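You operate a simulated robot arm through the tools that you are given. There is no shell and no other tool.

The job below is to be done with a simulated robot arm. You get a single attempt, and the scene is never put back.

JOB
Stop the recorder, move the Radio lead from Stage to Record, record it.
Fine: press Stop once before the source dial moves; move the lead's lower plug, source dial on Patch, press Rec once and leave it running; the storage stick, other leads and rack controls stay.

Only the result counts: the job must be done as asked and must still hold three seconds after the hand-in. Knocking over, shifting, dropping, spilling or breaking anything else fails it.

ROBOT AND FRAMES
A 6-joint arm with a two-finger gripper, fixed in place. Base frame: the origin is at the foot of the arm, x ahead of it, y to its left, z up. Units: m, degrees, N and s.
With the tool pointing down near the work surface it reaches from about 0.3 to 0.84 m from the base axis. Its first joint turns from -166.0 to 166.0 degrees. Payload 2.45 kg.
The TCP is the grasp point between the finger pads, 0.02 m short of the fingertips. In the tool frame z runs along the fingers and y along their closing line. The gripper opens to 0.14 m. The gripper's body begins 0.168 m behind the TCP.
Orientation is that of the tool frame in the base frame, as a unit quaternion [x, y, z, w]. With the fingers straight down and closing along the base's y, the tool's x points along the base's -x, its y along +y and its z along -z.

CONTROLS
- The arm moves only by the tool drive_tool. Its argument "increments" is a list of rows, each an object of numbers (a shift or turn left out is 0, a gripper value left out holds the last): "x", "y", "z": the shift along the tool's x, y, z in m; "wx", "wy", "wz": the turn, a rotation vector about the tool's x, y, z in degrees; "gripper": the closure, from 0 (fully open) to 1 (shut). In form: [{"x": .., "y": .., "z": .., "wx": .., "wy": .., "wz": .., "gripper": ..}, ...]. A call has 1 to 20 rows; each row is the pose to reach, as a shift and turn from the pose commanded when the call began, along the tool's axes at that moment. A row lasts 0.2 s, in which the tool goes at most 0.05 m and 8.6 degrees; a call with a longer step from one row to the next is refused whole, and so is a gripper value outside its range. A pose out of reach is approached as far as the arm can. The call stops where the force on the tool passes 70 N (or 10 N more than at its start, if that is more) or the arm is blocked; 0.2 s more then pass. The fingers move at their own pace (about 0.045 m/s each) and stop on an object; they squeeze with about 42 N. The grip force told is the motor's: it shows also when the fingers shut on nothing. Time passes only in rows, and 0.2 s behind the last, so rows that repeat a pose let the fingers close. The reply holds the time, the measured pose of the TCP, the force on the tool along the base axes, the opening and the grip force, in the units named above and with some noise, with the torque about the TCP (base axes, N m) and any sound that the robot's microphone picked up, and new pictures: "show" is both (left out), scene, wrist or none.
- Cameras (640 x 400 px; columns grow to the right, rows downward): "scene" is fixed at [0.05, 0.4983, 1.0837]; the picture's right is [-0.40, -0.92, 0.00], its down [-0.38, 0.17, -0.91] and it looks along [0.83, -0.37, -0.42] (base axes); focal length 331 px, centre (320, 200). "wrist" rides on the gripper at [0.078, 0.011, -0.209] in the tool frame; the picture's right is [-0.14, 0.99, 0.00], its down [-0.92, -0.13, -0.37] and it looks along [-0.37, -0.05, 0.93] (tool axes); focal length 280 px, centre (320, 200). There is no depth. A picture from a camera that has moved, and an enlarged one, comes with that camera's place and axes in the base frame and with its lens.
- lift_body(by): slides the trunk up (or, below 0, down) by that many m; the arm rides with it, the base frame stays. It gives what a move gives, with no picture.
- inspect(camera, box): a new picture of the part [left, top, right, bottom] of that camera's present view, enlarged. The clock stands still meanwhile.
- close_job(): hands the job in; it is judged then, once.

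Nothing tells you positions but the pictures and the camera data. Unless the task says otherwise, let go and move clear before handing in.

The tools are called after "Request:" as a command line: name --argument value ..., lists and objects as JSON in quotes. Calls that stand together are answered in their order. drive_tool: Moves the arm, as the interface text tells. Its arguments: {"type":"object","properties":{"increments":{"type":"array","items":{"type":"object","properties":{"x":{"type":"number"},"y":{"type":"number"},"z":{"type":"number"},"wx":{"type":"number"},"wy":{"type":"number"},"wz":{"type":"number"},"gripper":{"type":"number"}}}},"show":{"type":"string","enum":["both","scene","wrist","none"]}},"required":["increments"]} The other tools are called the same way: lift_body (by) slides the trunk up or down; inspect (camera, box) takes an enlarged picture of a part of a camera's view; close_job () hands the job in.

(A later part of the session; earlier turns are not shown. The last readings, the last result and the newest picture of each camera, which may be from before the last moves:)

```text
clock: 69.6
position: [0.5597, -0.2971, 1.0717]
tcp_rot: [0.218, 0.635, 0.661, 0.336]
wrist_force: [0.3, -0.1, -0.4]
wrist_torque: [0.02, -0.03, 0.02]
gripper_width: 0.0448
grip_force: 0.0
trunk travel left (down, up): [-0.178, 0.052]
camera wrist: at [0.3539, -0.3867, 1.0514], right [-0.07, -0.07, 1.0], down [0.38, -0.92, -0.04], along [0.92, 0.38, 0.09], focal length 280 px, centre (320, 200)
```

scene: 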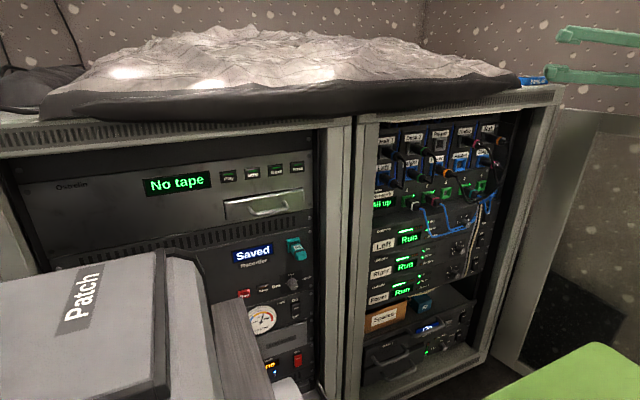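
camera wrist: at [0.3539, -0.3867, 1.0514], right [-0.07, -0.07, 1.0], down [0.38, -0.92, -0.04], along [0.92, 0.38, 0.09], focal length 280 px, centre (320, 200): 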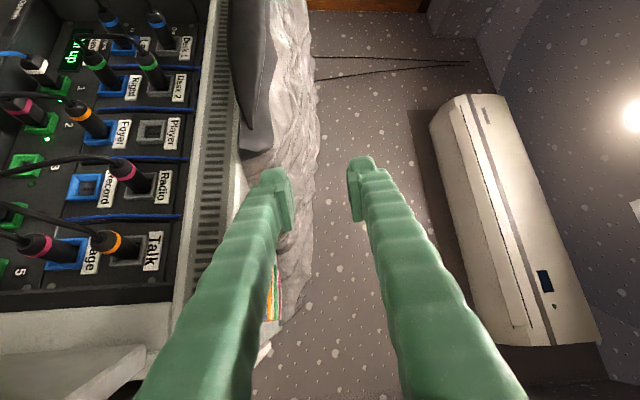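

Free again with zero force; the door looks unmoved. I need its exact position to plan a narrower approach, so I inspect it and the patch bay from here.

Request:
inspect --camera "wrist" --box '[0, 240, 256, 400]'

Request:
inspect --camera "wrist" --box '[0, 140, 240, 290]'

Request:
inspect --camera "scene" --box '[480, 80, 640, 400]'

```text
2.50 times, centred on (128, 320) of wrist
camera zoom: at [0.3539, -0.3867, 1.0514], right [-0.07, -0.07, 1.0], down [0.38, -0.92, -0.04], along [0.92, 0.38, 0.09], focal length 701 px, centre (800, -100)
```

zoom: 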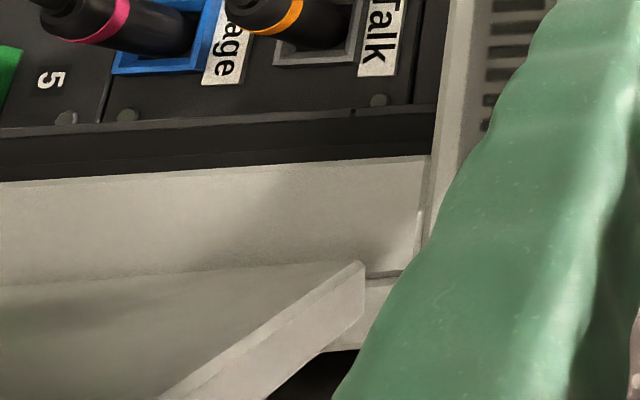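

```text
2.67 times, centred on (120, 215) of wrist
camera zoom: at [0.3539, -0.3867, 1.0514], right [-0.07, -0.07, 1.0], down [0.38, -0.92, -0.04], along [0.92, 0.38, 0.09], focal length 748 px, centre (853, 160)
```

zoom: 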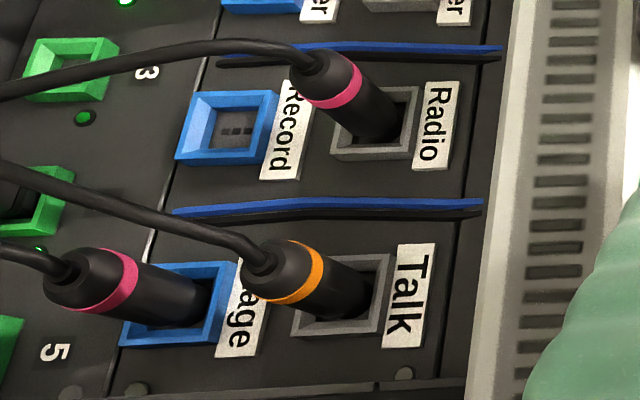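

```text
1.25 times, centred on (560, 240) of scene
camera zoom: at [0.05, 0.4983, 1.0837], right [-0.4, -0.92, 0.0], down [-0.38, 0.17, -0.91], along [0.83, -0.37, -0.42], focal length 414 px, centre (20, 150)
```

zoom: 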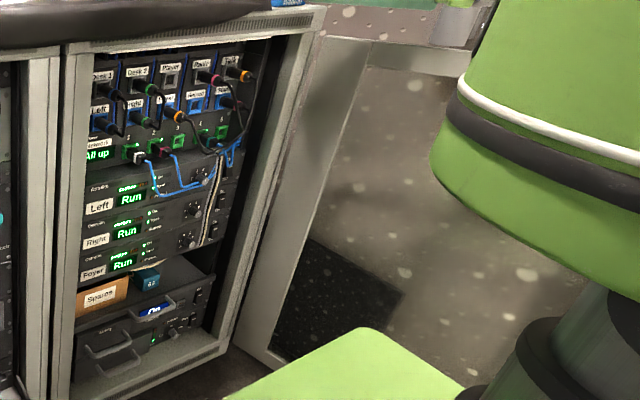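

The door leaf runs from about (0.64, -0.40) toward the robot and slightly to the right, top at z ≈ 0.915, so approaching from the right is out. Instead I will come from above at a 55° pitch with the trunk low, fingers left and right of the plug (the Talk plug's end will sit between the flared fingers). First I tilt the tool back to vertical here.

Request:
drive_tool --increments '[{"x": 0.002, "wx": 8.0, "wy": 0.3, "wz": 0.8}, {"x": 0.004, "wx": 16.0, "wy": 0.6, "wz": 1.5}, {"x": 0.006, "wx": 24.0, "wy": 0.8, "wz": 2.3}, {"x": 0.009, "wx": 31.9, "wy": 1.1, "wz": 3.0}, {"x": 0.011, "wx": 39.9, "wy": 1.4, "wz": 3.8}, {"x": 0.013, "wx": 47.9, "wy": 1.7, "wz": 4.6}, {"x": 0.015, "wx": 55.9, "wy": 1.9, "wz": 5.3}, {"x": 0.017, "wx": 63.9, "wy": 2.2, "wz": 6.1}, {"x": 0.019, "wx": 71.9, "wy": 2.5, "wz": 6.8}, {"x": 0.022, "wx": 79.8, "wy": 2.8, "wz": 7.6}, {"x": 0.024, "wx": 87.8, "wy": 3.0, "wz": 8.3}, {"x": 0.0259, "y": 0.0038, "z": -0.0025, "wx": 95.8, "wy": 3.3, "wz": 9.1}, {"x": 0.0259, "y": 0.0038, "z": -0.0025, "wx": 95.8, "wy": 3.3, "wz": 9.1}]' --show "scene"

```text
clock: 72.4
position: [0.5406, -0.2815, 1.0733]
tcp_rot: [0.422, 0.907, -0.001, 0.0]
wrist_force: [0.5, 0.2, -0.2]
wrist_torque: [0.0, -0.01, -0.03]
gripper_width: 0.0447
grip_force: 0.1
trunk travel left (down, up): [-0.178, 0.052]
```

scene: 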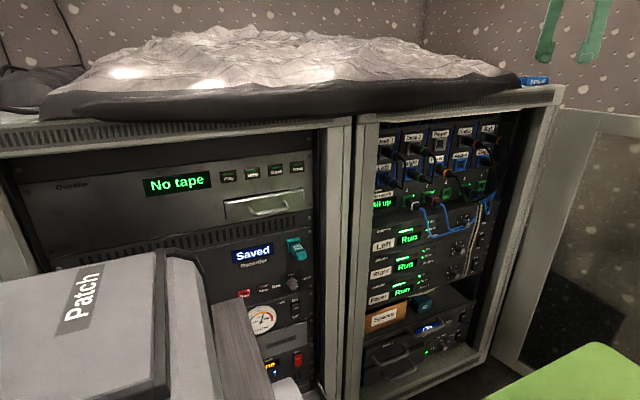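

Back to vertical without trouble. I undo the yaw, drawing back to x = 0.50, and lower the trunk to its bottom.

Request:
drive_tool --increments '[{"x": 0.0037, "y": -0.0044, "wz": -7.3}, {"x": 0.0073, "y": -0.0087, "wz": -14.6}, {"x": 0.011, "y": -0.0131, "wz": -21.9}, {"x": 0.0147, "y": -0.0175, "wz": -29.2}, {"x": 0.0184, "y": -0.0219, "wz": -36.5}, {"x": 0.022, "y": -0.0262, "wz": -43.8}, {"x": 0.0257, "y": -0.0306, "wz": -50.0}]' --show "none"

Request:
lift_body --by -0.177

```text
clock: 74.0
position: [0.5018, -0.2798, 1.071]
tcp_rot: [-0.002, 1.0, 0.0, -0.001]
wrist_force: [-0.6, 0.7, 0.4]
wrist_torque: [-0.01, 0.01, 0.0]
gripper_width: 0.0449
grip_force: 0.1
trunk travel left (down, up): [-0.178, 0.052]
```

```text
clock: 76.0
position: [0.5006, -0.2807, 0.8943]
tcp_rot: [-0.001, 1.0, 0.001, -0.001]
wrist_force: [-0.8, -0.4, 0.1]
wrist_torque: [-0.01, 0.0, 0.01]
gripper_width: 0.0447
grip_force: 0.1
trunk travel left (down, up): [-0.001, 0.229]
```

The trunk is at its lowest and the tool points straight down at (0.50, -0.28, 0.89). I now pitch to 55° while moving to a pre-grasp spot at (0.60, -0.302, 0.80), just short of the Stage plug's end.

Request:
drive_tool --increments '[{"x": -0.0194, "y": -0.0043, "z": 0.0143, "wy": -7, "gripper": 0.643}, {"x": -0.0394, "y": -0.0083, "z": 0.0293, "wy": -14, "gripper": 0.643}, {"x": -0.0594, "y": -0.0123, "z": 0.0443, "wy": -21, "gripper": 0.643}, {"x": -0.0794, "y": -0.0163, "z": 0.0693, "wy": -28, "gripper": 0.643}, {"x": -0.0994, "y": -0.0213, "z": 0.0943, "wy": -35, "gripper": 0.643}, {"x": -0.0994, "y": -0.0213, "z": 0.0943, "wy": -35, "gripper": 0.643}]'

Request:
inspect --camera "wrist" --box '[200, 110, 440, 260]'

Request:
inspect --camera "scene" --box '[420, 90, 580, 190]'

```text
clock: 77.4
position: [0.5999, -0.3021, 0.7998]
tcp_rot: [-0.001, 0.954, 0.0, 0.3]
wrist_force: [0.6, -0.3, -0.2]
wrist_torque: [0.03, 0.0, -0.01]
gripper_width: 0.05
grip_force: 0.0
trunk travel left (down, up): [-0.001, 0.229]
camera wrist: at [0.4154, -0.293, 0.9261], right [0.11, 0.99, 0.08], down [0.54, -0.13, 0.83], along [0.83, -0.05, -0.55], focal length 280 px, centre (320, 200)
```

scene: 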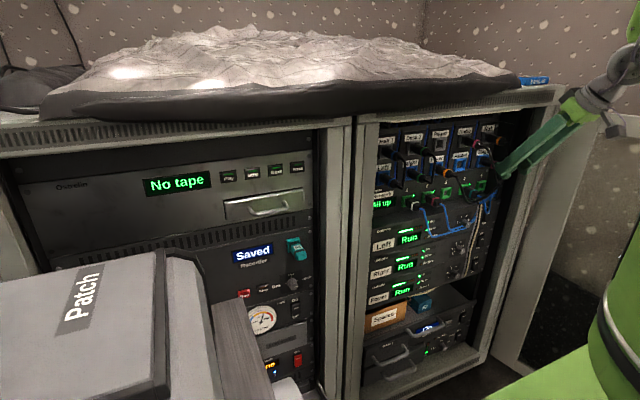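
wrist: 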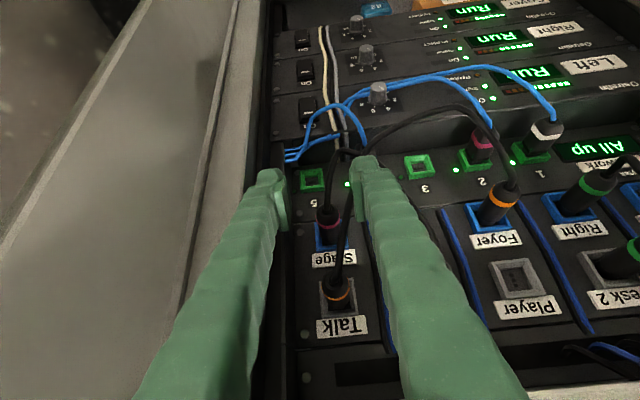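

```text
2.67 times, centred on (320, 185) of wrist
camera zoom: at [0.4154, -0.293, 0.9261], right [0.11, 0.99, 0.08], down [0.54, -0.13, 0.83], along [0.83, -0.05, -0.55], focal length 748 px, centre (320, 240)
```

zoom: 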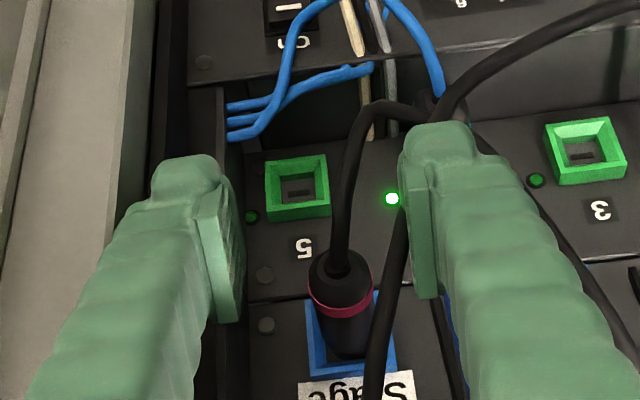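

```text
4.00 times, centred on (500, 140) of scene
camera zoom: at [0.05, 0.4983, 1.0837], right [-0.4, -0.92, 0.0], down [-0.38, 0.17, -0.91], along [0.83, -0.37, -0.42], focal length 1324 px, centre (-400, 440)
```

zoom: 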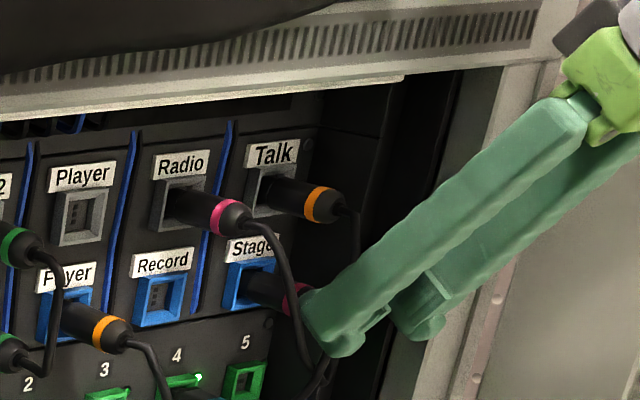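

Reached exactly, and the Stage plug is centred between the open fingers. I slide forward so the pads straddle the plug's body, stopping 8 mm short of the socket frame.

Request:
drive_tool --increments '[{"x": -0.0135, "z": 0.0155, "gripper": 0.643}, {"x": -0.0268, "z": 0.0315, "gripper": 0.643}, {"x": -0.0371, "z": 0.043, "gripper": 0.643}, {"x": -0.0441, "y": -0.0004, "z": 0.0488, "gripper": 0.643}, {"x": -0.0441, "y": -0.0004, "z": 0.0488, "gripper": 0.643}]'

Request:
inspect --camera "wrist" --box '[240, 130, 400, 230]'

Request:
inspect --camera "scene" --box '[420, 90, 580, 190]'

```text
clock: 78.6
position: [0.6644, -0.3025, 0.7853]
tcp_rot: [0.0, 0.954, 0.0, 0.3]
wrist_force: [0.0, 0.4, -0.1]
wrist_torque: [0.01, 0.01, 0.0]
gripper_width: 0.0501
grip_force: 0.1
trunk travel left (down, up): [-0.001, 0.229]
camera wrist: at [0.4793, -0.2934, 0.9119], right [0.11, 0.99, 0.08], down [0.54, -0.13, 0.83], along [0.83, -0.05, -0.55], focal length 280 px, centre (320, 200)
```

scene: 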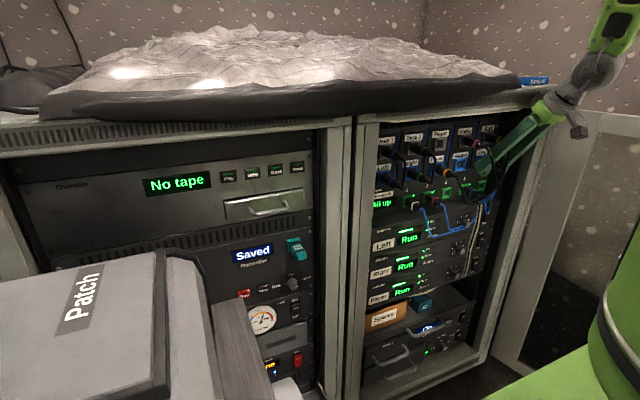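
wrist: 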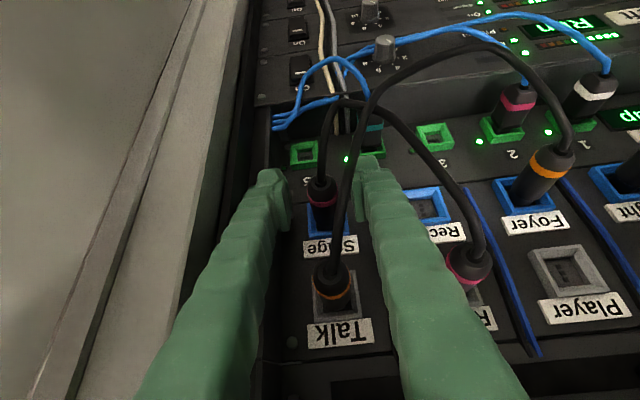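

```text
4.00 times, centred on (320, 180) of wrist
camera zoom: at [0.4793, -0.2934, 0.9119], right [0.11, 0.99, 0.08], down [0.54, -0.13, 0.83], along [0.83, -0.05, -0.55], focal length 1122 px, centre (320, 280)
```

zoom: 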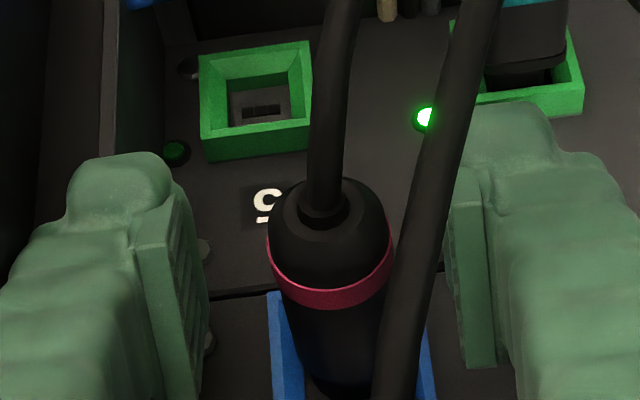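

```text
4.00 times, centred on (500, 140) of scene
camera zoom: at [0.05, 0.4983, 1.0837], right [-0.4, -0.92, 0.0], down [-0.38, 0.17, -0.91], along [0.83, -0.37, -0.42], focal length 1324 px, centre (-400, 440)
```

zoom: 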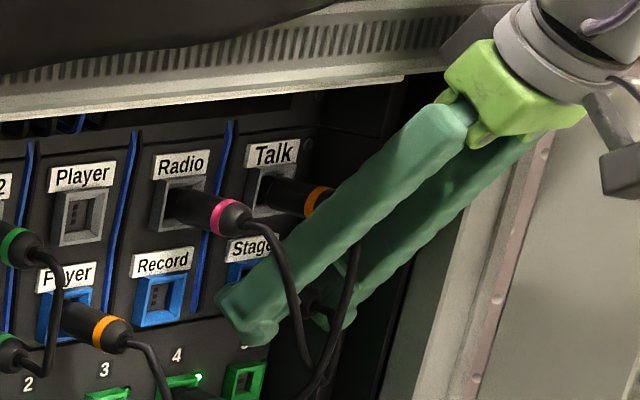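

The plug's body sits centred between the pads with no contact force. I close on it.

Request:
drive_tool --increments '[{"gripper": 1}, {"gripper": 1}, {"gripper": 1}, {"gripper": 1}]'

Request:
inspect --camera "wrist" --box '[240, 130, 400, 230]'

```text
clock: 79.6
position: [0.6653, -0.2994, 0.7857]
tcp_rot: [-0.003, 0.954, 0.001, 0.3]
wrist_force: [2.5, 21.3, -0.2]
wrist_torque: [0.09, -0.03, 0.31]
gripper_width: 0.0255
grip_force: 41.8
trunk travel left (down, up): [-0.001, 0.229]
camera wrist: at [0.4793, -0.2914, 0.912], right [0.11, 0.99, 0.08], down [0.54, -0.13, 0.83], along [0.83, -0.05, -0.55], focal length 280 px, centre (320, 200)
```

scene: 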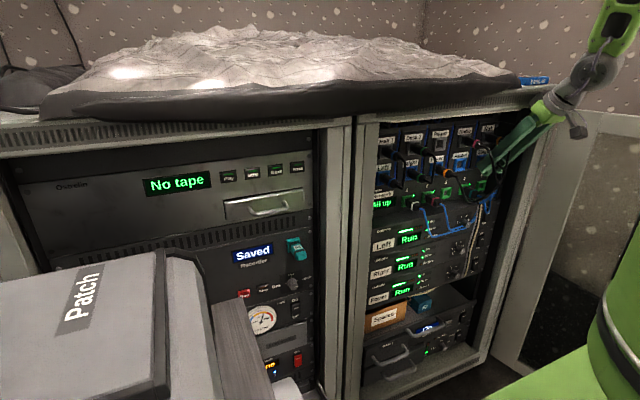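
wrist: 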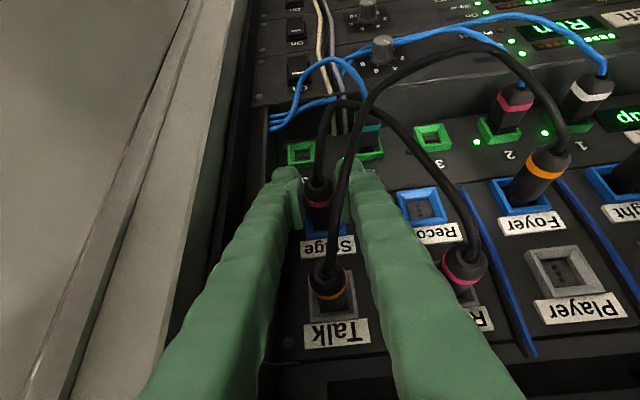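

```text
4.00 times, centred on (320, 180) of wrist
camera zoom: at [0.4793, -0.2914, 0.912], right [0.11, 0.99, 0.08], down [0.54, -0.13, 0.83], along [0.83, -0.05, -0.55], focal length 1122 px, centre (320, 280)
```

zoom: 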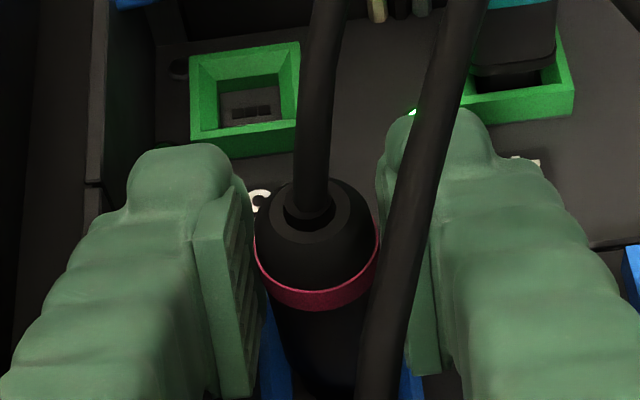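

The plug is held (opening 25.5 mm, grip 42 N). I pull it straight back out of Stage along its axis, in small steps.

Request:
drive_tool --increments '[{"x": 0.0041, "y": 0.003, "z": -0.0029, "gripper": 1}, {"x": 0.0082, "y": 0.003, "z": -0.0057, "gripper": 1}, {"x": 0.0123, "y": 0.003, "z": -0.0086, "gripper": 1}, {"x": 0.0164, "y": 0.003, "z": -0.0114, "gripper": 1}, {"x": 0.0205, "y": 0.003, "z": -0.0143, "gripper": 1}, {"x": 0.0246, "y": 0.003, "z": -0.0172, "gripper": 1}]'

Request:
inspect --camera "wrist" --box '[240, 130, 400, 230]'

Request:
inspect --camera "scene" --box '[420, 90, 580, 190]'

```text
clock: 81.0
position: [0.6351, -0.3004, 0.7844]
tcp_rot: [-0.002, 0.954, 0.001, 0.3]
wrist_force: [0.0, -0.2, -0.1]
wrist_torque: [0.01, 0.01, 0.01]
gripper_width: 0.0252
grip_force: 42.0
trunk travel left (down, up): [-0.001, 0.229]
camera wrist: at [0.4494, -0.2902, 0.912], right [0.11, 0.99, 0.08], down [0.54, -0.13, 0.83], along [0.83, -0.05, -0.55], focal length 280 px, centre (320, 200)
```

scene: 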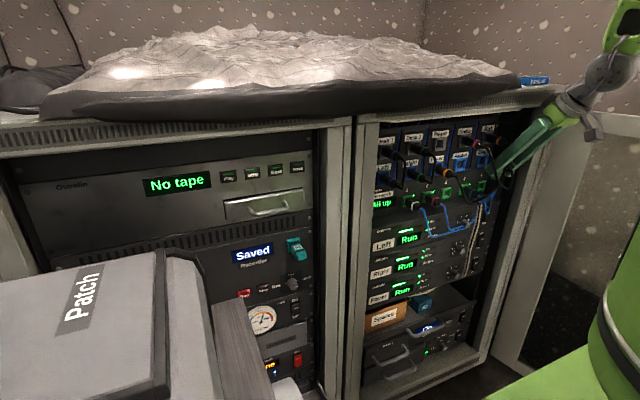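
wrist: 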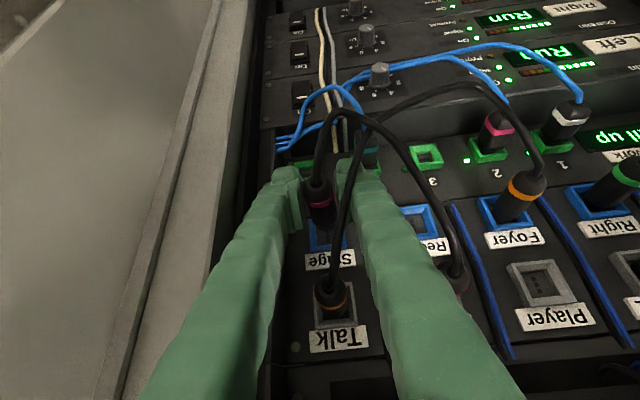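

```text
4.00 times, centred on (320, 180) of wrist
camera zoom: at [0.4494, -0.2902, 0.912], right [0.11, 0.99, 0.08], down [0.54, -0.13, 0.83], along [0.83, -0.05, -0.55], focal length 1122 px, centre (320, 280)
```

zoom: 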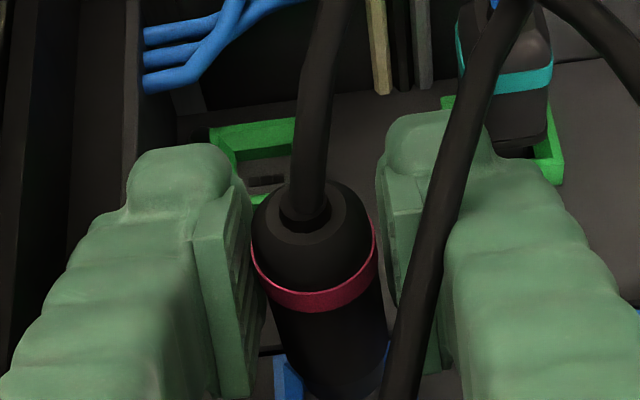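

```text
4.00 times, centred on (500, 140) of scene
camera zoom: at [0.05, 0.4983, 1.0837], right [-0.4, -0.92, 0.0], down [-0.38, 0.17, -0.91], along [0.83, -0.37, -0.42], focal length 1324 px, centre (-400, 440)
```

zoom: 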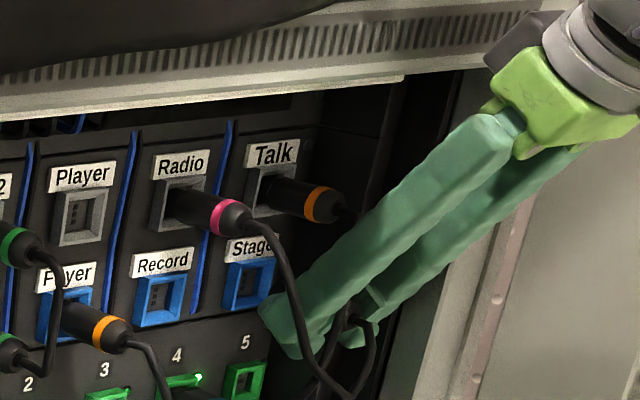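

The plug is out: the Stage socket is visibly empty and the force is zero. I draw back another centimetre and measure Stage and Record closely for the column spacing.

Request:
drive_tool --increments '[{"x": 0.0041, "z": -0.0029, "gripper": 1}, {"x": 0.0107, "z": -0.0074, "gripper": 1}]' --show "wrist"

Request:
inspect --camera "scene" --box '[448, 138, 498, 170]'

Request:
inspect --camera "scene" --box '[424, 138, 474, 170]'

Request:
inspect --camera "wrist" --box '[280, 150, 520, 300]'

```text
clock: 81.6
position: [0.6213, -0.2998, 0.7848]
tcp_rot: [0.0, 0.954, 0.0, 0.3]
wrist_force: [0.1, 0.3, 0.6]
wrist_torque: [0.0, 0.0, 0.01]
gripper_width: 0.0252
grip_force: 41.8
trunk travel left (down, up): [-0.001, 0.229]
camera wrist: at [0.4358, -0.2902, 0.9114], right [0.11, 0.99, 0.08], down [0.54, -0.13, 0.83], along [0.83, -0.05, -0.55], focal length 280 px, centre (320, 200)
```

wrist: 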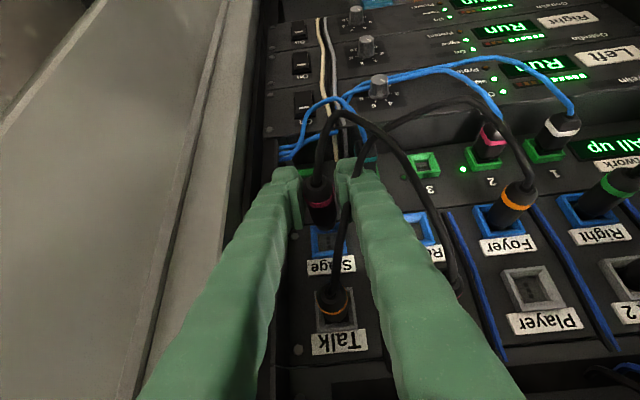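

```text
12.50 times, centred on (473, 154) of scene
camera zoom: at [0.05, 0.4983, 1.0837], right [-0.4, -0.92, 0.0], down [-0.38, 0.17, -0.91], along [0.83, -0.37, -0.42], focal length 4136 px, centre (-1592, 775)
```

zoom: 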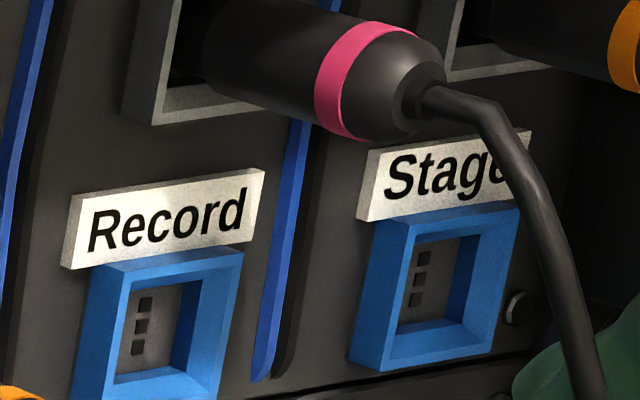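

```text
12.50 times, centred on (449, 154) of scene
camera zoom: at [0.05, 0.4983, 1.0837], right [-0.4, -0.92, 0.0], down [-0.38, 0.17, -0.91], along [0.83, -0.37, -0.42], focal length 4136 px, centre (-1292, 775)
```

zoom: 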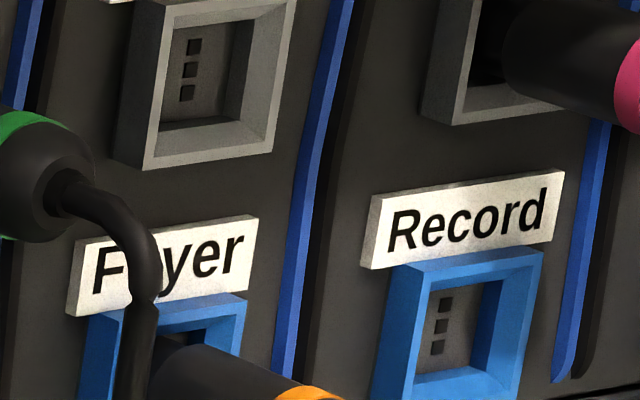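

```text
2.67 times, centred on (400, 225) of wrist
camera zoom: at [0.4358, -0.2902, 0.9114], right [0.11, 0.99, 0.08], down [0.54, -0.13, 0.83], along [0.83, -0.05, -0.55], focal length 748 px, centre (107, 133)
```

zoom: 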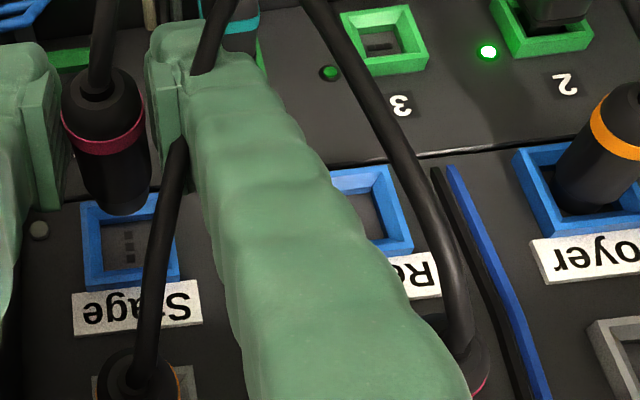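

The plug is fully free and the sockets are 84 mm apart, so Record's axis is at y ≈ -0.2155, same height. I carry the plug sideways in front of the frames to Record, staying clear of the Radio and Talk plug ends.

Request:
drive_tool --increments '[{"x": -0.0018, "y": 0.017, "z": 0.0011, "gripper": 1}, {"x": -0.0037, "y": 0.034, "z": 0.0022, "gripper": 1}, {"x": -0.0055, "y": 0.051, "z": 0.0033, "gripper": 1}, {"x": -0.0074, "y": 0.068, "z": 0.0044, "gripper": 1}, {"x": -0.0092, "y": 0.0845, "z": 0.0055, "gripper": 1}, {"x": -0.0092, "y": 0.0845, "z": 0.0055, "gripper": 1}]'

Request:
inspect --camera "wrist" --box '[200, 130, 440, 280]'

Request:
inspect --camera "scene" --box '[400, 100, 560, 200]'

```text
clock: 83.0
position: [0.6302, -0.214, 0.7855]
tcp_rot: [-0.001, 0.954, 0.0, 0.3]
wrist_force: [-0.2, 0.1, -0.4]
wrist_torque: [-0.04, 0.0, -0.02]
gripper_width: 0.0252
grip_force: 42.0
trunk travel left (down, up): [-0.001, 0.229]
camera wrist: at [0.4459, -0.206, 0.9125], right [0.11, 0.99, 0.08], down [0.54, -0.13, 0.83], along [0.83, -0.05, -0.55], focal length 280 px, centre (320, 200)
```

scene: 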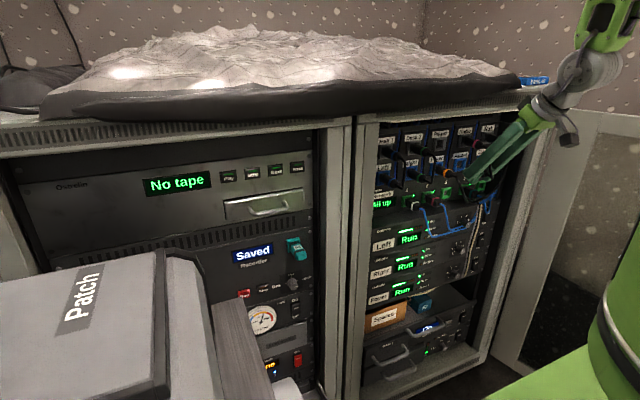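
wrist: 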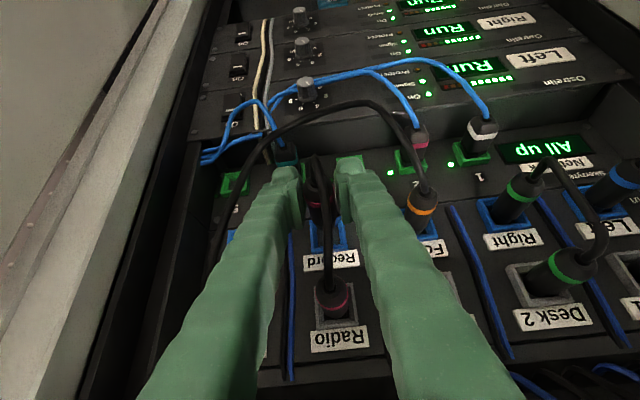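

```text
2.67 times, centred on (320, 205) of wrist
camera zoom: at [0.4459, -0.206, 0.9125], right [0.11, 0.99, 0.08], down [0.54, -0.13, 0.83], along [0.83, -0.05, -0.55], focal length 748 px, centre (320, 187)
```

zoom: 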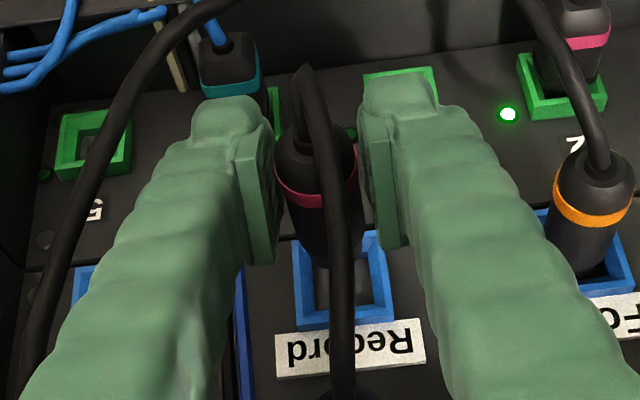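

```text
4.00 times, centred on (480, 150) of scene
camera zoom: at [0.05, 0.4983, 1.0837], right [-0.4, -0.92, 0.0], down [-0.38, 0.17, -0.91], along [0.83, -0.37, -0.42], focal length 1324 px, centre (-320, 400)
```

zoom: 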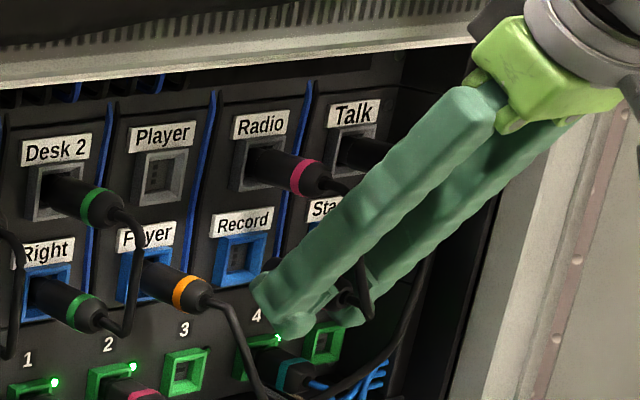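

The plug's axis lines up with the Record socket within about a millimetre. I push it straight in along +x in small steps, watching the force.

Request:
drive_tool --increments '[{"x": -0.0049, "y": 0.0006, "z": 0.0034, "gripper": 1}, {"x": -0.0098, "y": 0.0006, "z": 0.0069, "gripper": 1}, {"x": -0.0148, "y": 0.0006, "z": 0.0103, "gripper": 1}, {"x": -0.0189, "y": 0.0006, "z": 0.0132, "gripper": 1}]'

Request:
inspect --camera "wrist" --box '[200, 130, 440, 280]'

```text
clock: 84.0
position: [0.6545, -0.2144, 0.787]
tcp_rot: [-0.001, 0.954, 0.0, 0.3]
wrist_force: [-0.4, -0.7, 1.4]
wrist_torque: [-0.02, -0.03, -0.03]
gripper_width: 0.0251
grip_force: 42.0
trunk travel left (down, up): [-0.001, 0.229]
camera wrist: at [0.4692, -0.2042, 0.9136], right [0.11, 0.99, 0.08], down [0.54, -0.13, 0.83], along [0.83, -0.05, -0.55], focal length 280 px, centre (320, 200)
```

scene: 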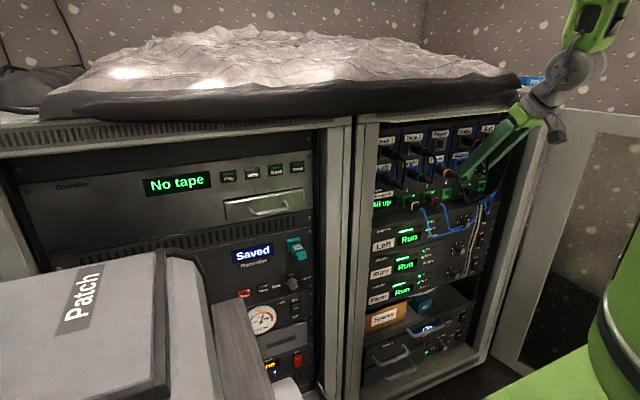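
wrist: 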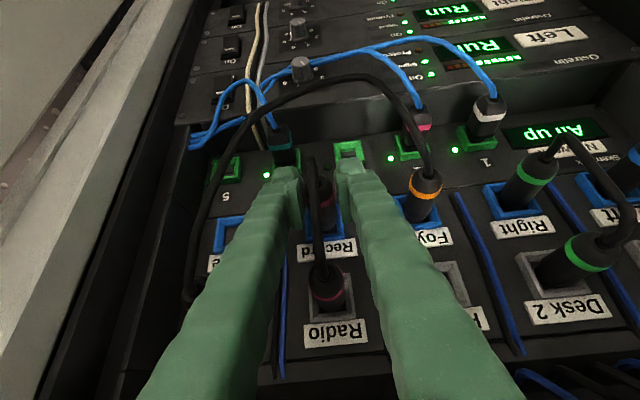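

```text
2.67 times, centred on (320, 205) of wrist
camera zoom: at [0.4692, -0.2042, 0.9136], right [0.11, 0.99, 0.08], down [0.54, -0.13, 0.83], along [0.83, -0.05, -0.55], focal length 748 px, centre (320, 187)
```

zoom: 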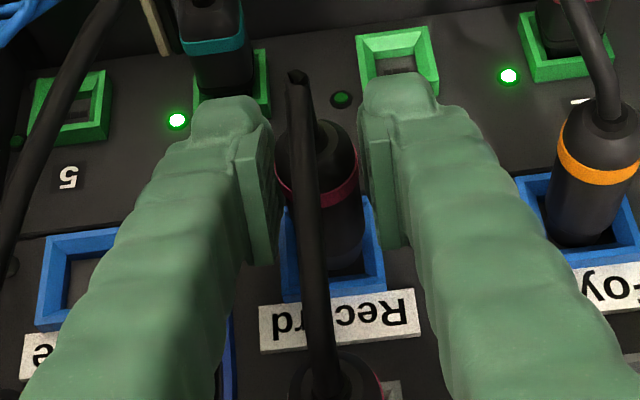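

The plug tip is entering the Record frame with no resistance. I continue the last centimetre in 3 mm steps to the same depth it had in Stage.

Request:
drive_tool --increments '[{"x": -0.0022, "z": 0.0022, "gripper": 1}, {"x": -0.0045, "z": 0.0042, "gripper": 1}, {"x": -0.0069, "z": 0.0059, "gripper": 1}, {"x": -0.0089, "z": 0.0073, "gripper": 1}]'

Request:
inspect --camera "wrist" --box '[200, 130, 440, 280]'

```text
clock: 85.0
position: [0.6625, -0.2149, 0.7862]
tcp_rot: [0.0, 0.954, 0.0, 0.298]
wrist_force: [-26.0, -1.1, 13.2]
wrist_torque: [-0.03, -0.75, -0.01]
gripper_width: 0.0252
grip_force: 41.5
trunk travel left (down, up): [-0.001, 0.229]
camera wrist: at [0.4771, -0.2044, 0.9132], right [0.11, 0.99, 0.08], down [0.55, -0.13, 0.83], along [0.83, -0.05, -0.56], focal length 280 px, centre (320, 200)
```

scene: 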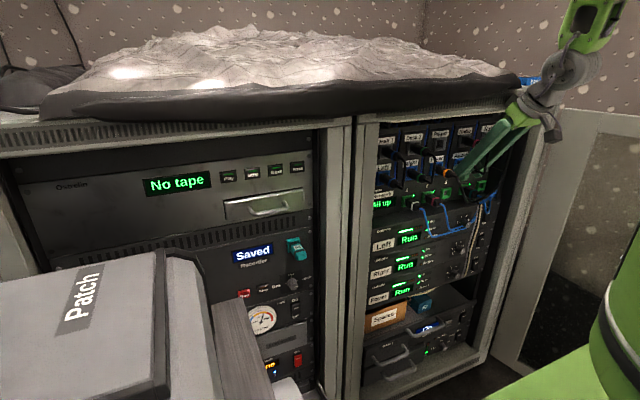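
wrist: 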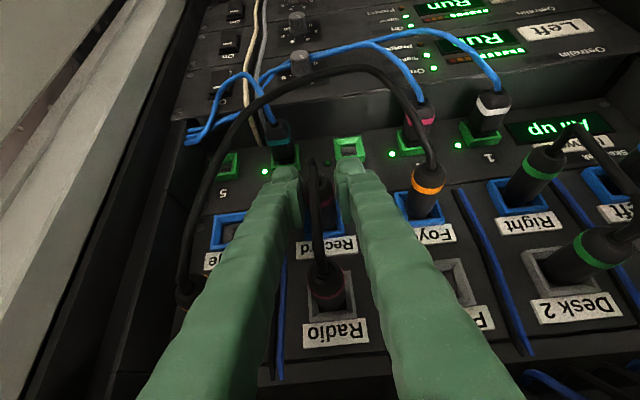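

```text
2.67 times, centred on (320, 205) of wrist
camera zoom: at [0.4771, -0.2044, 0.9132], right [0.11, 0.99, 0.08], down [0.55, -0.13, 0.83], along [0.83, -0.05, -0.56], focal length 748 px, centre (320, 187)
```

zoom: 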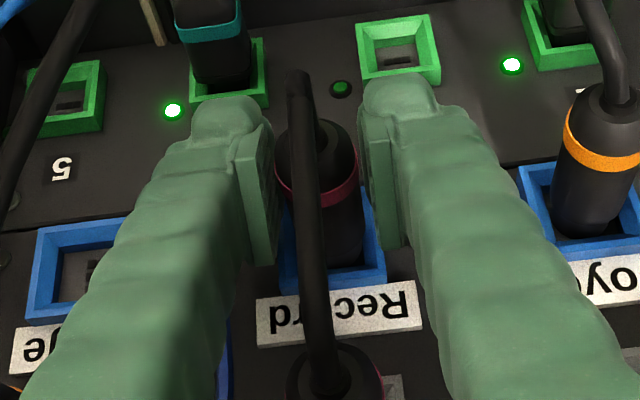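

There is now 26 N of resistance at x = 0.6625, about 3 mm short of the depth in Stage. I compare the plug's position in the grip before pushing further.

Request:
inspect --camera "wrist" --box '[240, 130, 400, 230]'

Request:
inspect --camera "scene" --box '[424, 120, 504, 170]'

```text
4.00 times, centred on (320, 180) of wrist
camera zoom: at [0.4771, -0.2044, 0.9132], right [0.11, 0.99, 0.08], down [0.55, -0.13, 0.83], along [0.83, -0.05, -0.56], focal length 1122 px, centre (320, 280)
```

zoom: 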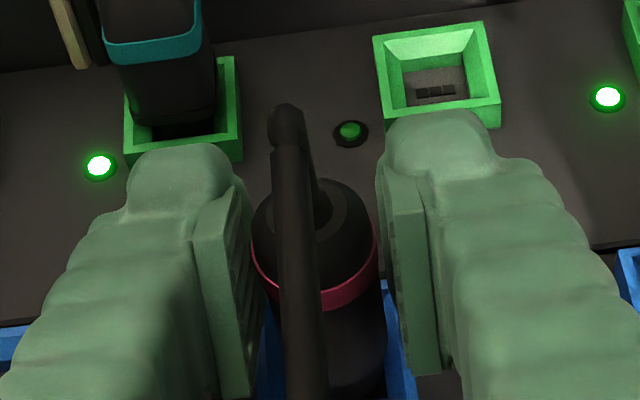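

```text
8.00 times, centred on (464, 145) of scene
camera zoom: at [0.05, 0.4983, 1.0837], right [-0.4, -0.92, 0.0], down [-0.38, 0.17, -0.91], along [0.83, -0.37, -0.42], focal length 2647 px, centre (-832, 640)
```

zoom: 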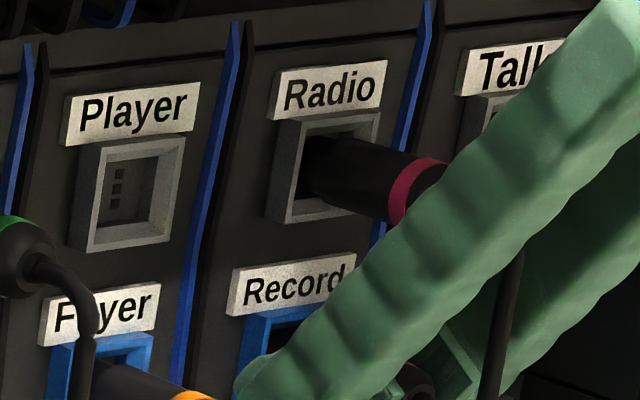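

The plug has not slipped in the grip and is aligned, so I press a little further, up to a few millimetres more of command, to seat it.

Request:
drive_tool --increments '[{"x": -0.0016, "z": 0.0011, "gripper": 1}, {"x": -0.0033, "z": 0.0023, "gripper": 1}, {"x": -0.0033, "z": 0.0023, "gripper": 1}]' --show "none"

```text
clock: 85.8
position: [0.6664, -0.2146, 0.7853]
tcp_rot: [0.0, 0.954, 0.0, 0.298]
wrist_force: [-38.7, -6.0, 7.0]
wrist_torque: [0.04, -0.17, -0.11]
gripper_width: 0.0252
grip_force: 41.8
trunk travel left (down, up): [-0.001, 0.229]
```

The plug moved in to x = 0.666, the same depth as in Stage. I check it, then open the fingers.

Request:
inspect --camera "wrist" --box '[240, 130, 400, 230]'

Request:
drive_tool --increments '[{"x": 0.0008, "z": -0.0006, "gripper": 1}, {"x": 0.0016, "z": -0.0011, "gripper": 0.643}, {"x": 0.0016, "z": -0.0011, "gripper": 0.643}, {"x": 0.0016, "z": -0.0011, "gripper": 0.643}, {"x": 0.0016, "z": -0.0011, "gripper": 0.643}]'

Request:
inspect --camera "wrist" --box '[240, 130, 400, 230]'

```text
4.00 times, centred on (320, 180) of wrist
camera zoom: at [0.4806, -0.2043, 0.9124], right [0.11, 0.99, 0.08], down [0.55, -0.13, 0.83], along [0.83, -0.05, -0.56], focal length 1122 px, centre (320, 280)
```

zoom: 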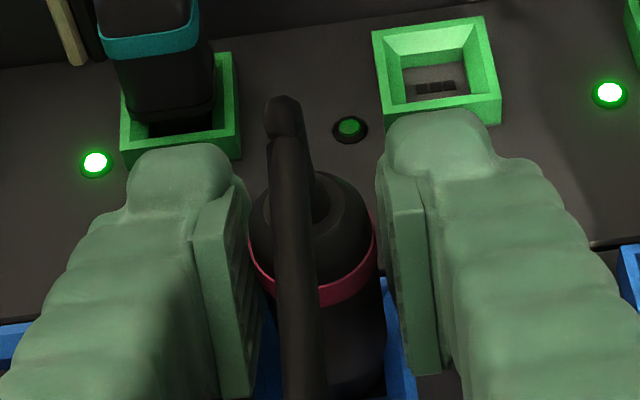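

```text
clock: 87.0
position: [0.6688, -0.2138, 0.7859]
tcp_rot: [-0.001, 0.953, -0.001, 0.302]
wrist_force: [-12.7, 0.2, 3.8]
wrist_torque: [-0.08, -2.06, -0.26]
gripper_width: 0.0501
grip_force: 0.2
trunk travel left (down, up): [-0.001, 0.229]
camera wrist: at [0.4825, -0.2047, 0.9131], right [0.11, 0.99, 0.08], down [0.54, -0.13, 0.83], along [0.83, -0.05, -0.55], focal length 280 px, centre (320, 200)
```

scene: 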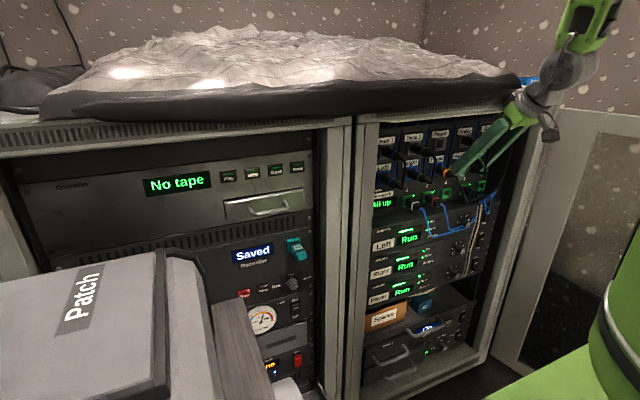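
wrist: 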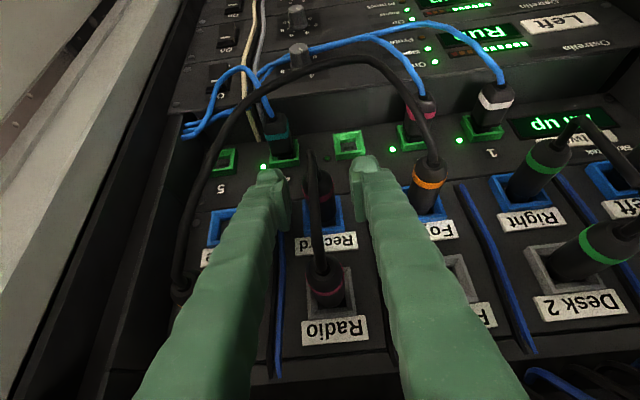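

```text
4.00 times, centred on (320, 180) of wrist
camera zoom: at [0.4825, -0.2047, 0.9131], right [0.11, 0.99, 0.08], down [0.54, -0.13, 0.83], along [0.83, -0.05, -0.55], focal length 1122 px, centre (320, 280)
```

zoom: 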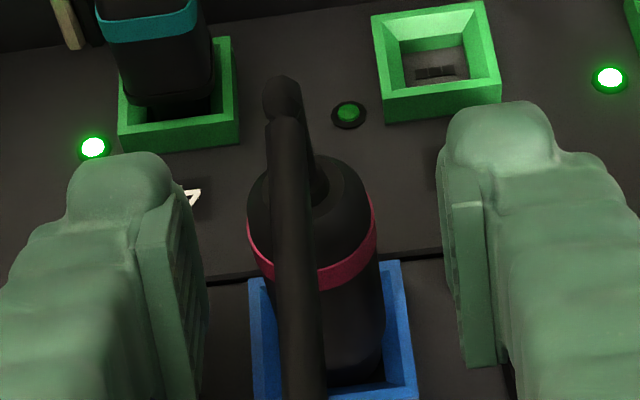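

The plug stays put in Record when released. A light touch (13 N) shows the gripper's upper part grazing the rack's top lip, so I withdraw straight back, steepening the pitch as I go.

Request:
drive_tool --increments '[{"x": 0.0062, "z": -0.0043}, {"x": 0.0123, "z": -0.0086}, {"x": 0.0246, "z": -0.0172, "wy": 2}, {"x": 0.0369, "z": -0.0258, "wy": 6}, {"x": 0.0492, "z": -0.0343, "wy": 10}, {"x": 0.0615, "z": -0.0429, "wy": 14}, {"x": 0.0738, "z": -0.0515, "wy": 18}, {"x": 0.0738, "z": -0.0515, "wy": 18}]'

Request:
inspect --camera "wrist" --box '[220, 170, 460, 320]'

Request:
inspect --camera "scene" --box '[400, 100, 520, 175]'

```text
clock: 88.8
position: [0.5777, -0.2147, 0.785]
tcp_rot: [-0.001, 0.989, -0.001, 0.147]
wrist_force: [0.1, -0.5, -0.6]
wrist_torque: [-0.04, 0.01, -0.02]
gripper_width: 0.05
grip_force: 0.0
trunk travel left (down, up): [-0.001, 0.229]
camera wrist: at [0.4399, -0.2051, 0.9624], right [0.13, 0.99, 0.04], down [0.77, -0.13, 0.62], along [0.62, -0.05, -0.78], focal length 280 px, centre (320, 200)
```

scene: 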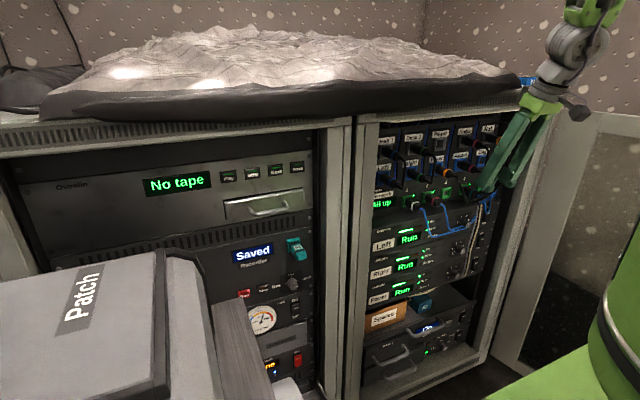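
wrist: 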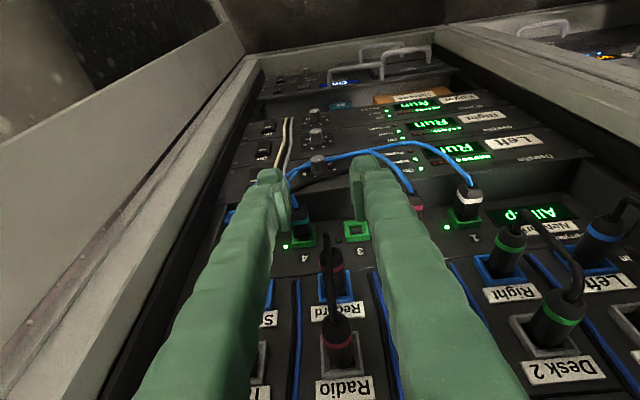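

```text
2.67 times, centred on (340, 245) of wrist
camera zoom: at [0.4399, -0.2051, 0.9624], right [0.13, 0.99, 0.04], down [0.77, -0.13, 0.62], along [0.62, -0.05, -0.78], focal length 748 px, centre (267, 80)
```

zoom: 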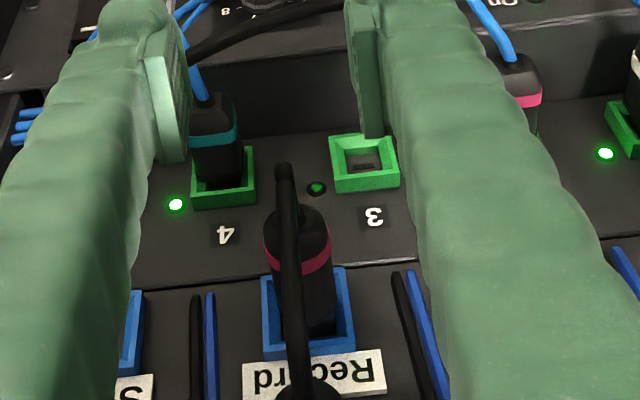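

```text
5.33 times, centred on (460, 138) of scene
camera zoom: at [0.05, 0.4983, 1.0837], right [-0.4, -0.92, 0.0], down [-0.38, 0.17, -0.91], along [0.83, -0.37, -0.42], focal length 1765 px, centre (-427, 533)
```

zoom: 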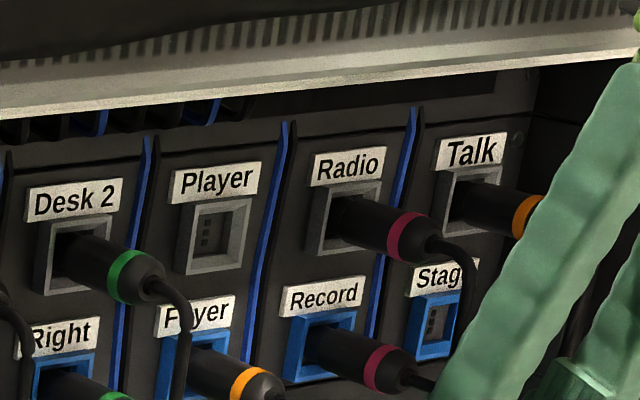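

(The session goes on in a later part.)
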